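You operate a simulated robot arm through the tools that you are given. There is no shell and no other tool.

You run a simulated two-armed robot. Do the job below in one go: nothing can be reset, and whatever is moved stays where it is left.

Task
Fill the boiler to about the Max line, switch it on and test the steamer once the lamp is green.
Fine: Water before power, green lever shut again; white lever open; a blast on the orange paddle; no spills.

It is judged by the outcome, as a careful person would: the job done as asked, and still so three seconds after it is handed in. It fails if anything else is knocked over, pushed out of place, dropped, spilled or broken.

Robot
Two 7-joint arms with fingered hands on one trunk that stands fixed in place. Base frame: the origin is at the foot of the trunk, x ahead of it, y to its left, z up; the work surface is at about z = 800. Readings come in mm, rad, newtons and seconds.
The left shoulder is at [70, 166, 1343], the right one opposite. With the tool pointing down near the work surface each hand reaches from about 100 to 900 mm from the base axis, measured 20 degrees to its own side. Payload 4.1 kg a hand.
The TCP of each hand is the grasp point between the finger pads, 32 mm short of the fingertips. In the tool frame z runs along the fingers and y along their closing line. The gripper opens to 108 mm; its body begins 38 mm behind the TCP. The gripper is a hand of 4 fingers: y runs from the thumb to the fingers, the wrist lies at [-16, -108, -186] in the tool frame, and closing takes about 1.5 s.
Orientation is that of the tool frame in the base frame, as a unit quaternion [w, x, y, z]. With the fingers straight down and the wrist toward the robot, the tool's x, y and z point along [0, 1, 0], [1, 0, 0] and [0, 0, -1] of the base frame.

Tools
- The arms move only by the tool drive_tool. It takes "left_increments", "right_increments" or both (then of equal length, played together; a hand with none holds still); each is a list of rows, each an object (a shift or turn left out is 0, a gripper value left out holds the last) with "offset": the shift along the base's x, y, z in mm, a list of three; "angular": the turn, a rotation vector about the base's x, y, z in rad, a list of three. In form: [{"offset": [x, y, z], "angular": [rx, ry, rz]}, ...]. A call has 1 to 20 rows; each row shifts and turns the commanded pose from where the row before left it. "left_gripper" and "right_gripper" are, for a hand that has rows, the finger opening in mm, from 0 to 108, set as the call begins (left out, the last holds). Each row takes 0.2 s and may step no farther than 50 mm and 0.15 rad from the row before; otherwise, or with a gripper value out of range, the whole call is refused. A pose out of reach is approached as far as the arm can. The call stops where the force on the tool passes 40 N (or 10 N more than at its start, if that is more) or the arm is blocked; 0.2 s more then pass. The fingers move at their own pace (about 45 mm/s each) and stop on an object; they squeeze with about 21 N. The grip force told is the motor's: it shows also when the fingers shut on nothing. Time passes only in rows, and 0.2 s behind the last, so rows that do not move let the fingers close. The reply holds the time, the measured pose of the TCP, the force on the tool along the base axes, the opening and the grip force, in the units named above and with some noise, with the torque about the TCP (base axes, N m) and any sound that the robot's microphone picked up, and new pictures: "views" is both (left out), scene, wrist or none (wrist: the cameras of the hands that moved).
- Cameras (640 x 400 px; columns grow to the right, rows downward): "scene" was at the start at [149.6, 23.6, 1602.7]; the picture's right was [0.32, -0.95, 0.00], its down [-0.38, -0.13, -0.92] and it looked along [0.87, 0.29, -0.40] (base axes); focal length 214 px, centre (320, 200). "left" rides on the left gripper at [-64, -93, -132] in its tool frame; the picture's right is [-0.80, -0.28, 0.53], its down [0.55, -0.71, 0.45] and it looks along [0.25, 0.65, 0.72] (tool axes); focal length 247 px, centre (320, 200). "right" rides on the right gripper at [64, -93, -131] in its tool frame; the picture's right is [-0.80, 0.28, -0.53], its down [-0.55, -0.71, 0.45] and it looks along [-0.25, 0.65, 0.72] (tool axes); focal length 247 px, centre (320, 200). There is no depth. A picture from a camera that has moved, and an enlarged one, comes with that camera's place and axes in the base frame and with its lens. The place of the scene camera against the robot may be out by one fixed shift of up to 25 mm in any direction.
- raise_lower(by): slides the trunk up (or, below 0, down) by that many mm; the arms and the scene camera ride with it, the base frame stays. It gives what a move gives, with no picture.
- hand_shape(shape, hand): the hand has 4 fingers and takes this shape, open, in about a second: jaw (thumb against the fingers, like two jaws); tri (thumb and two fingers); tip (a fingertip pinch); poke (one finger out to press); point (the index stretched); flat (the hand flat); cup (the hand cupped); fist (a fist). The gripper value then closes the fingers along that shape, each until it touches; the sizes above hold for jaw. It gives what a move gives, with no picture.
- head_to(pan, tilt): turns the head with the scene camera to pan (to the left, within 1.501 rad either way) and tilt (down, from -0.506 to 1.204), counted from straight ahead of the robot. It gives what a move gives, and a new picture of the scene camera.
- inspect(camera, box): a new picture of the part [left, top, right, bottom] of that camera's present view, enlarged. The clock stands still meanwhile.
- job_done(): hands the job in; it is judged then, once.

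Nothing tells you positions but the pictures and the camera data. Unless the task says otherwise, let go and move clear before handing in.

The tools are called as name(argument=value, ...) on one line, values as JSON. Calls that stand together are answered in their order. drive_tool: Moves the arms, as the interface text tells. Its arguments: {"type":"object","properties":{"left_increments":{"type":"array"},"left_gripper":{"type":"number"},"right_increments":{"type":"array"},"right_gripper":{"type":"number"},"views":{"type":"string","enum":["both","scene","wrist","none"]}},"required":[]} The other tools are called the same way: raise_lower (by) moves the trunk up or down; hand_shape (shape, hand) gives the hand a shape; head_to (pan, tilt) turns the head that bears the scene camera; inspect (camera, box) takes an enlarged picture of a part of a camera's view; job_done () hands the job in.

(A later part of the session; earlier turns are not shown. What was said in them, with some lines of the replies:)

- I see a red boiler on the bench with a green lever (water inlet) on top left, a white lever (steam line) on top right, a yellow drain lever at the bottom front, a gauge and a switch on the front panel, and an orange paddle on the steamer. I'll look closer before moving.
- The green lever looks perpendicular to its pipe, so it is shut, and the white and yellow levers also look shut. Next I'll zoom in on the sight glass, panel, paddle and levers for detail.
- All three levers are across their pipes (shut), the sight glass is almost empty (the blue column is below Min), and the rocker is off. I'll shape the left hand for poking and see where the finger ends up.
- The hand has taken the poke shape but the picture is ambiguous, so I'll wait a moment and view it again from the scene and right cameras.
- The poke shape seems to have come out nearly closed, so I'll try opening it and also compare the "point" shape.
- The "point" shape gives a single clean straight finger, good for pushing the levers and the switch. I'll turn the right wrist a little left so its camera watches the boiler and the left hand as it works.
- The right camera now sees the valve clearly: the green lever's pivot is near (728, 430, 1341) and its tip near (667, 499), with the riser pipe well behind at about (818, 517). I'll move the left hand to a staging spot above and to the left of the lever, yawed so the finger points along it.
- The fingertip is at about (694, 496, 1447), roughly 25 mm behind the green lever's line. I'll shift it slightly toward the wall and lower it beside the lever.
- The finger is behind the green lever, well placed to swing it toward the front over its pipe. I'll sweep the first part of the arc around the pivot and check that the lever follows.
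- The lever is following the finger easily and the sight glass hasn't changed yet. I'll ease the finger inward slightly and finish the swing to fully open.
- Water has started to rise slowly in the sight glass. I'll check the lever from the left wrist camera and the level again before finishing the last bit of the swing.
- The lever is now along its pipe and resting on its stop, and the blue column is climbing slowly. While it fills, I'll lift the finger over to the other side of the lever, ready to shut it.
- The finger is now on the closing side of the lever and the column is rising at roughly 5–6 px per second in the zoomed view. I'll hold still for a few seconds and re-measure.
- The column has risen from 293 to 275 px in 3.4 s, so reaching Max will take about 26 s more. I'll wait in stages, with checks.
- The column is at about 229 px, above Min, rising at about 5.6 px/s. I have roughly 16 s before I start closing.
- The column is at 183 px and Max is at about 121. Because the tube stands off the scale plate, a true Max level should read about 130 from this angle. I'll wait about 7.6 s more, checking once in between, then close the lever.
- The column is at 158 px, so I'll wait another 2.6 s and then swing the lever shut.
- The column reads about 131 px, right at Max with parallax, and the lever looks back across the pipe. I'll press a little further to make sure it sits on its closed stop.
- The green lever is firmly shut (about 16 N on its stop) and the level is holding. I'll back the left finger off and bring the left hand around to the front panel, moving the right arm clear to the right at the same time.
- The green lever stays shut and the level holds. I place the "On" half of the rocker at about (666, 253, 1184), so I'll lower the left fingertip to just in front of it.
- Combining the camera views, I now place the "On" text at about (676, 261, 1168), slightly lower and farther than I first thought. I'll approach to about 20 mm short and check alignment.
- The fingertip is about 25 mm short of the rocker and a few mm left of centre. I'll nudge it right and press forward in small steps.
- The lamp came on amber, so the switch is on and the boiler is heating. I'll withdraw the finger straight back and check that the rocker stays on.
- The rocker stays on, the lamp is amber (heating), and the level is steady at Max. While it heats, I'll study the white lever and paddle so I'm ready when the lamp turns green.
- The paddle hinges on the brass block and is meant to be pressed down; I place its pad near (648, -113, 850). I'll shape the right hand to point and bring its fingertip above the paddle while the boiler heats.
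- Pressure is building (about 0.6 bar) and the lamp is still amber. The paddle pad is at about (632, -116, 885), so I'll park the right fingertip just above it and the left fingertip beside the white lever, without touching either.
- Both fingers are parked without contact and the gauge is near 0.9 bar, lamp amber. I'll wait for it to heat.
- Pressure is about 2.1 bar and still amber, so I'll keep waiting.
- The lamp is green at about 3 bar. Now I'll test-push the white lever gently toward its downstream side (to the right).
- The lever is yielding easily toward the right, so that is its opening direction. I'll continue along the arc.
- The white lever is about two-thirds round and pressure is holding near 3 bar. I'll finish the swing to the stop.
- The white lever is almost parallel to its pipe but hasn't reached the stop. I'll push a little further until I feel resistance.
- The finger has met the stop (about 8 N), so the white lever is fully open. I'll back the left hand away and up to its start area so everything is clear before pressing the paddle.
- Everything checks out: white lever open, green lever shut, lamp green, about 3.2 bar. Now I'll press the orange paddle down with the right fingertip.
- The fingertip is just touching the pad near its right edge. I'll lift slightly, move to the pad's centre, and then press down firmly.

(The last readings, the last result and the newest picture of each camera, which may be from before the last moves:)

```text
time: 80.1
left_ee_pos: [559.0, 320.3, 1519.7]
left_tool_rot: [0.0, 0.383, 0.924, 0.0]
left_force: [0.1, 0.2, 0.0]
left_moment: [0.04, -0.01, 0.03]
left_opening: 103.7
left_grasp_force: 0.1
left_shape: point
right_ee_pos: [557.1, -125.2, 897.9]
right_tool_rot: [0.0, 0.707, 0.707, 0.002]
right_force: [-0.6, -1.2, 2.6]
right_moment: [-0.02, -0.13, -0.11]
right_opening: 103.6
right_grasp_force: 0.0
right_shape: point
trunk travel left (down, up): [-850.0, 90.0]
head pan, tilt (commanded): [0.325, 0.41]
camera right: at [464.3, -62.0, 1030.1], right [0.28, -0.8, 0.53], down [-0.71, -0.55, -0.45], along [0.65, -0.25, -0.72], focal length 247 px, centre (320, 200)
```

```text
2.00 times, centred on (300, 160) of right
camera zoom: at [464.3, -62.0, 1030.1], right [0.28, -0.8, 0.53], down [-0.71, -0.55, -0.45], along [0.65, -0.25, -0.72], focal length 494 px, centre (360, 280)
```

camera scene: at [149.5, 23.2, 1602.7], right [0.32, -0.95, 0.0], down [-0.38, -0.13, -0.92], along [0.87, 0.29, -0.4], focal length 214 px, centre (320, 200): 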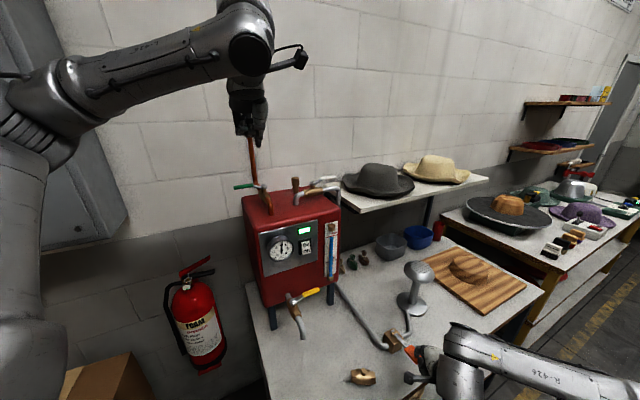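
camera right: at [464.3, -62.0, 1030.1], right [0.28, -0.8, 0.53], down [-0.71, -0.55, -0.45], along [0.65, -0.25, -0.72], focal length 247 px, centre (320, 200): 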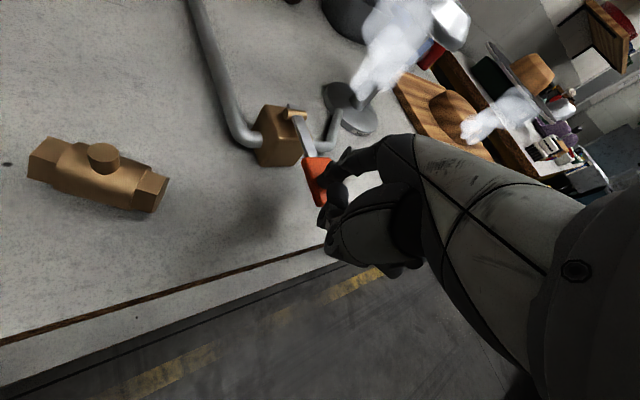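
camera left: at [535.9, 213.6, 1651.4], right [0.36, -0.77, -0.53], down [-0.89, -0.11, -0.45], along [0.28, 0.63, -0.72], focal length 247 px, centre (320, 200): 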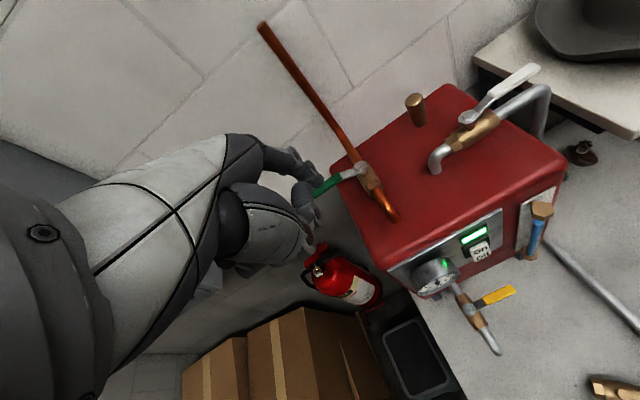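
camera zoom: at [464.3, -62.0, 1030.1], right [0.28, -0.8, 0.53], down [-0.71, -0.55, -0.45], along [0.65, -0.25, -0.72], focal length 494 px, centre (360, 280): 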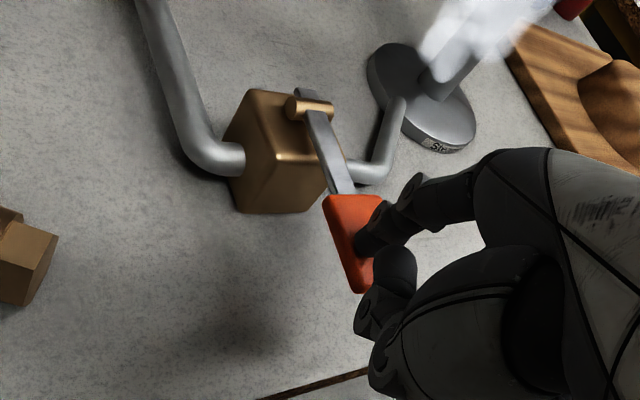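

Steam is billowing from the steamer head. I'll press slightly deeper and hold for about a second for a proper blast, then confirm.

drive_tool(right_increments=[{"offset": [0, 0, -4]}, {"offset": [0, 0, -3]}, {"offset": [0, 0, 0]}, {"offset": [0, 0, 0]}, {"offset": [0, 0, 0]}, {"offset": [0, 0, 0]}], views="both")

inspect(camera="scene", box=[230, 160, 480, 380])

```text
time: 81.5
left_ee_pos: [558.4, 320.7, 1519.1]
left_tool_rot: [0.0, 0.383, 0.924, -0.001]
left_force: [-0.7, -0.3, -0.8]
left_moment: [-0.03, 0.01, 0.04]
left_opening: 103.6
left_grasp_force: 0.1
left_shape: point
right_ee_pos: [556.8, -126.3, 890.8]
right_tool_rot: [0.001, 0.707, 0.707, 0.002]
right_force: [-1.2, -1.4, 2.7]
right_moment: [0.05, -0.16, -0.04]
right_opening: 103.9
right_grasp_force: 0.0
right_shape: point
trunk travel left (down, up): [-850.0, 90.0]
head pan, tilt (commanded): [0.325, 0.41]
camera scene: at [148.9, 23.4, 1602.7], right [0.32, -0.95, 0.0], down [-0.38, -0.13, -0.92], along [0.87, 0.29, -0.4], focal length 214 px, centre (320, 200)
camera right: at [464.7, -62.1, 1023.4], right [0.28, -0.8, 0.53], down [-0.71, -0.55, -0.45], along [0.65, -0.25, -0.72], focal length 247 px, centre (320, 200)
```

scene: 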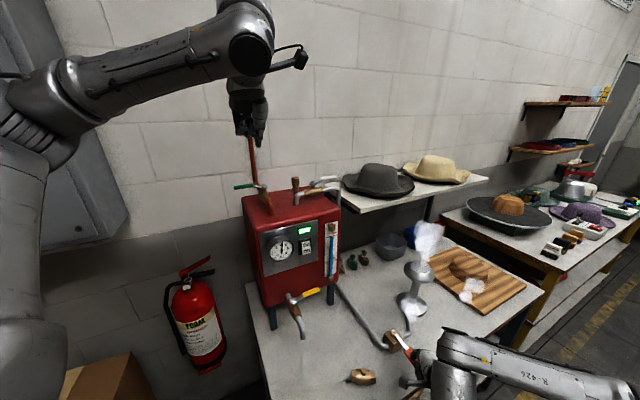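
right: 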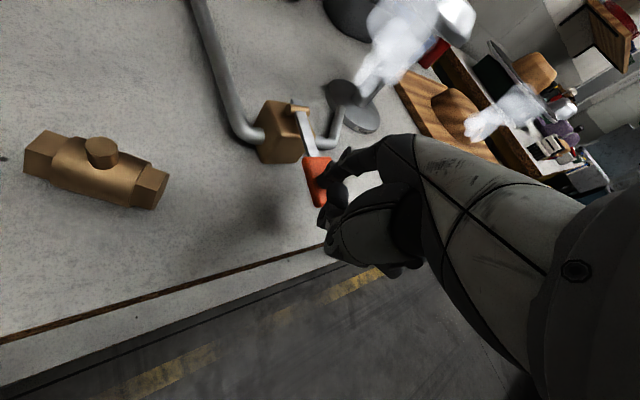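

```text
1.82 times, centred on (355, 270) of scene
camera zoom: at [148.9, 23.4, 1602.7], right [0.32, -0.95, 0.0], down [-0.38, -0.13, -0.92], along [0.87, 0.29, -0.4], focal length 390 px, centre (256, 73)
```

zoom: 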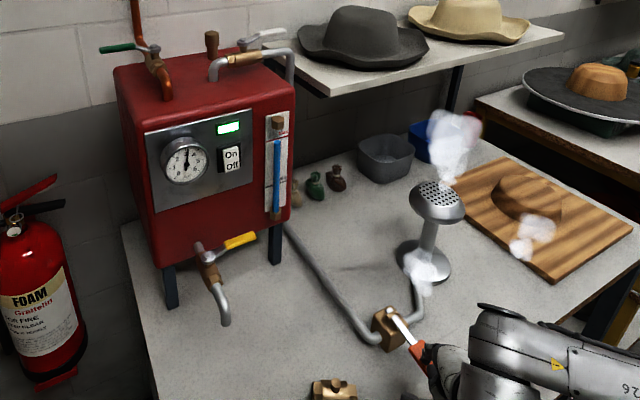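

The steamer is blasting steam from its head. I'll release the paddle by lifting straight up and then move the right hand clear.

drive_tool(right_increments=[{"offset": [0, 0, 15]}, {"offset": [0, 0, 25]}, {"offset": [0, 0, 35]}, {"offset": [-10, -5, 40]}, {"offset": [-15, -10, 40]}, {"offset": [-15, -15, 40]}, {"offset": [-15, -15, 40]}, {"offset": [-15, -15, 40]}], views="both")

inspect(camera="scene", box=[340, 230, 480, 380])

inspect(camera="scene", box=[230, 160, 360, 290])

inspect(camera="right", box=[150, 60, 400, 260])

```text
time: 83.3
left_ee_pos: [556.6, 319.5, 1521.7]
left_tool_rot: [0.0, 0.383, 0.924, 0.001]
left_force: [-0.4, -0.1, 0.1]
left_moment: [0.01, -0.03, 0.01]
left_opening: 103.7
left_grasp_force: 0.1
left_shape: point
right_ee_pos: [485.0, -187.1, 1167.4]
right_tool_rot: [0.001, 0.707, 0.707, 0.002]
right_force: [0.0, -0.9, 0.7]
right_moment: [0.0, -0.02, 0.0]
right_opening: 0.0
right_grasp_force: 0.0
right_shape: point
trunk travel left (down, up): [-850.0, 90.0]
head pan, tilt (commanded): [0.325, 0.41]
camera scene: at [147.7, 23.1, 1602.8], right [0.32, -0.95, 0.0], down [-0.38, -0.13, -0.92], along [0.87, 0.29, -0.4], focal length 214 px, centre (320, 200)
camera right: at [391.8, -122.1, 1299.4], right [0.28, -0.8, 0.53], down [-0.7, -0.55, -0.45], along [0.65, -0.25, -0.72], focal length 247 px, centre (320, 200)
```

scene: 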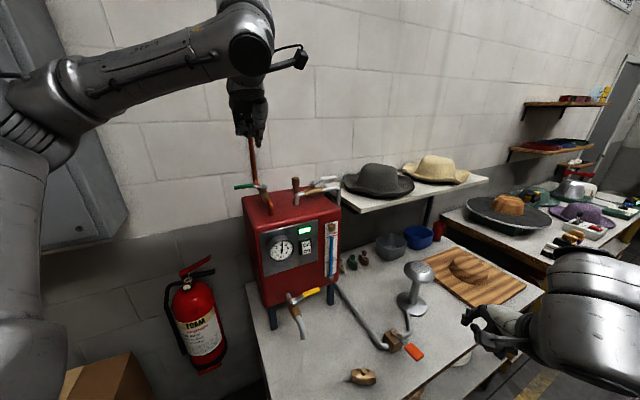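
right: 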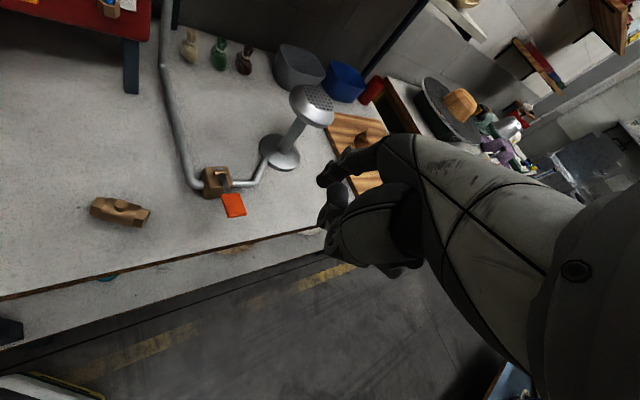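

```text
2.67 times, centred on (410, 305) of scene
camera zoom: at [147.7, 23.1, 1602.8], right [0.32, -0.95, 0.0], down [-0.38, -0.13, -0.92], along [0.87, 0.29, -0.4], focal length 572 px, centre (80, -80)
```

zoom: 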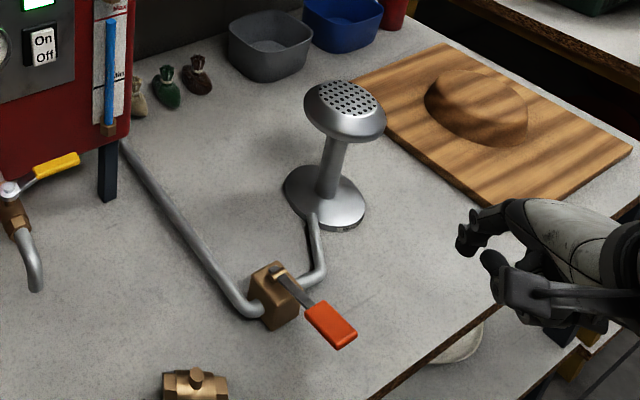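

```text
3.08 times, centred on (295, 225) of scene
camera zoom: at [147.7, 23.1, 1602.8], right [0.32, -0.95, 0.0], down [-0.38, -0.13, -0.92], along [0.87, 0.29, -0.4], focal length 660 px, centre (397, 123)
```

zoom: 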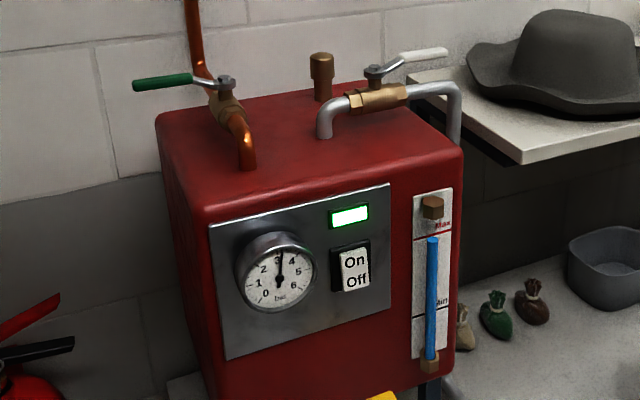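

```text
2.00 times, centred on (275, 160) of right
camera zoom: at [391.8, -122.1, 1299.4], right [0.28, -0.8, 0.53], down [-0.7, -0.55, -0.45], along [0.65, -0.25, -0.72], focal length 494 px, centre (410, 280)
```

zoom: 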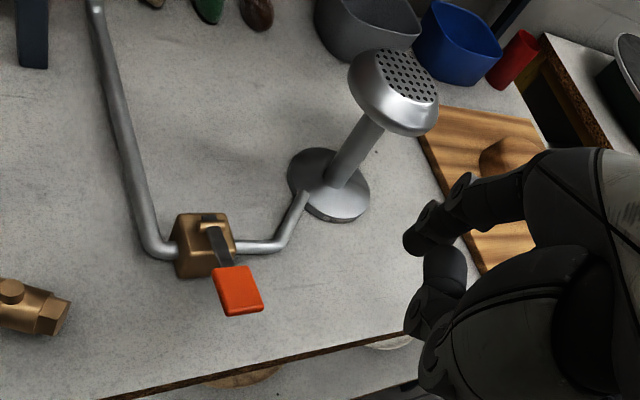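

The paddle has sprung back, the steam has stopped, the white lever is open, the green lever is shut, the lamp is green and both hands are clear. I'll do one last check of the level and stability before handing in.

drive_tool(right_increments=[{"offset": [-10, -15, 20]}, {"offset": [-10, -15, 20]}, {"offset": [0, 0, 0]}, {"offset": [0, 0, 0]}, {"offset": [0, 0, 0]}], left_increments=[{"offset": [-10, 15, 5]}, {"offset": [-10, 15, 5]}, {"offset": [0, 0, 0]}, {"offset": [0, 0, 0]}, {"offset": [0, 0, 0]}], views="scene")

inspect(camera="scene", box=[310, 215, 345, 285])

inspect(camera="scene", box=[230, 160, 440, 400])

```text
time: 84.5
left_ee_pos: [537.4, 350.9, 1530.4]
left_tool_rot: [-0.001, 0.382, 0.924, -0.001]
left_force: [-0.7, -0.3, 0.6]
left_moment: [-0.02, -0.05, -0.04]
left_opening: 103.7
left_grasp_force: 0.1
left_shape: point
right_ee_pos: [467.5, -214.7, 1207.4]
right_tool_rot: [0.0, 0.707, 0.707, 0.001]
right_force: [-0.1, -0.3, -0.5]
right_moment: [0.0, 0.01, 0.0]
right_opening: 0.0
right_grasp_force: 0.1
right_shape: point
trunk travel left (down, up): [-850.0, 90.0]
head pan, tilt (commanded): [0.325, 0.41]
camera scene: at [147.8, 23.5, 1602.8], right [0.32, -0.95, 0.0], down [-0.38, -0.13, -0.92], along [0.87, 0.29, -0.4], focal length 214 px, centre (320, 200)
```

scene: 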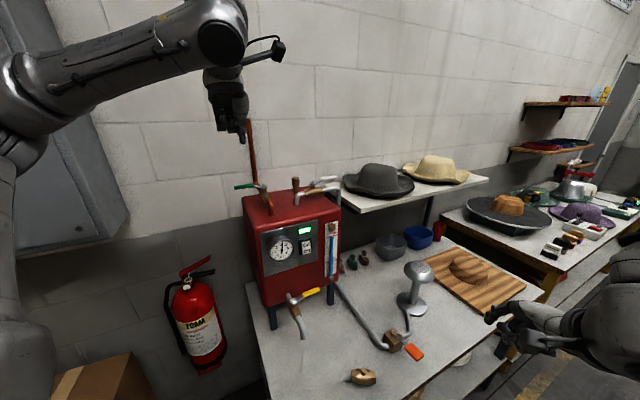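

```text
5.71 times, centred on (328, 250) of scene
camera zoom: at [147.8, 23.5, 1602.8], right [0.32, -0.95, 0.0], down [-0.38, -0.13, -0.92], along [0.87, 0.29, -0.4], focal length 1226 px, centre (277, -86)
```

zoom: 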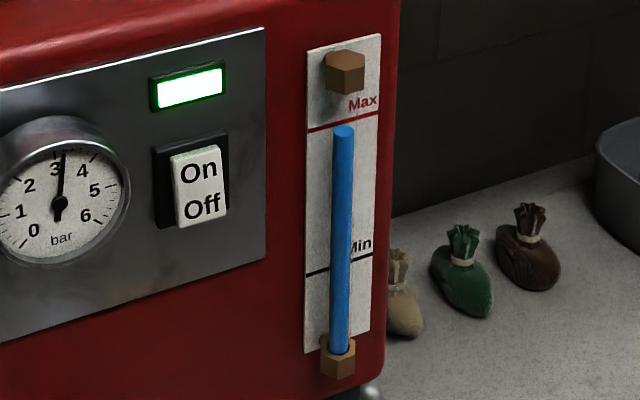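

```text
1.67 times, centred on (335, 280) of scene
camera zoom: at [147.8, 23.5, 1602.8], right [0.32, -0.95, 0.0], down [-0.38, -0.13, -0.92], along [0.87, 0.29, -0.4], focal length 358 px, centre (295, 67)
```

zoom: 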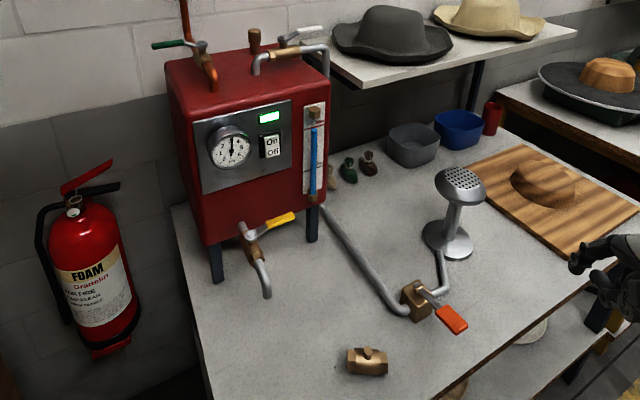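

The boiler is filled to about Max, switched on with a green lamp, and holding about 3.2 bar. The green lever is shut and the white lever is open. The steamer gave its blast and stopped when the paddle was released. I see no spills and nothing moved, and both hands are clear, so I'm handing the job in.

job_done()

```text
The job is handed in.
```

I filled the boiler to about the Max line, switched it on, and tested the steamer once the lamp turned green. The job is handed in.

- **Water:** I opened the green lever, let the level rise, and shut it again before switching on. From the camera angle I can only say the level is within about 6 mm of Max. It held steady afterwards.
- **Power:** The switch is on. The lamp went from amber to green, and the gauge settled at about 3.2 bar.
- **Steam:** I opened the white lever fully after the lamp was green. I then pressed the orange paddle for a bit over a second, and steam came out of the steamer head. It stopped when I let the paddle spring back.
- **Final state:** The green lever is shut, the white lever is open and the boiler is still on. I saw no spills and nothing out of place, and both hands are clear.
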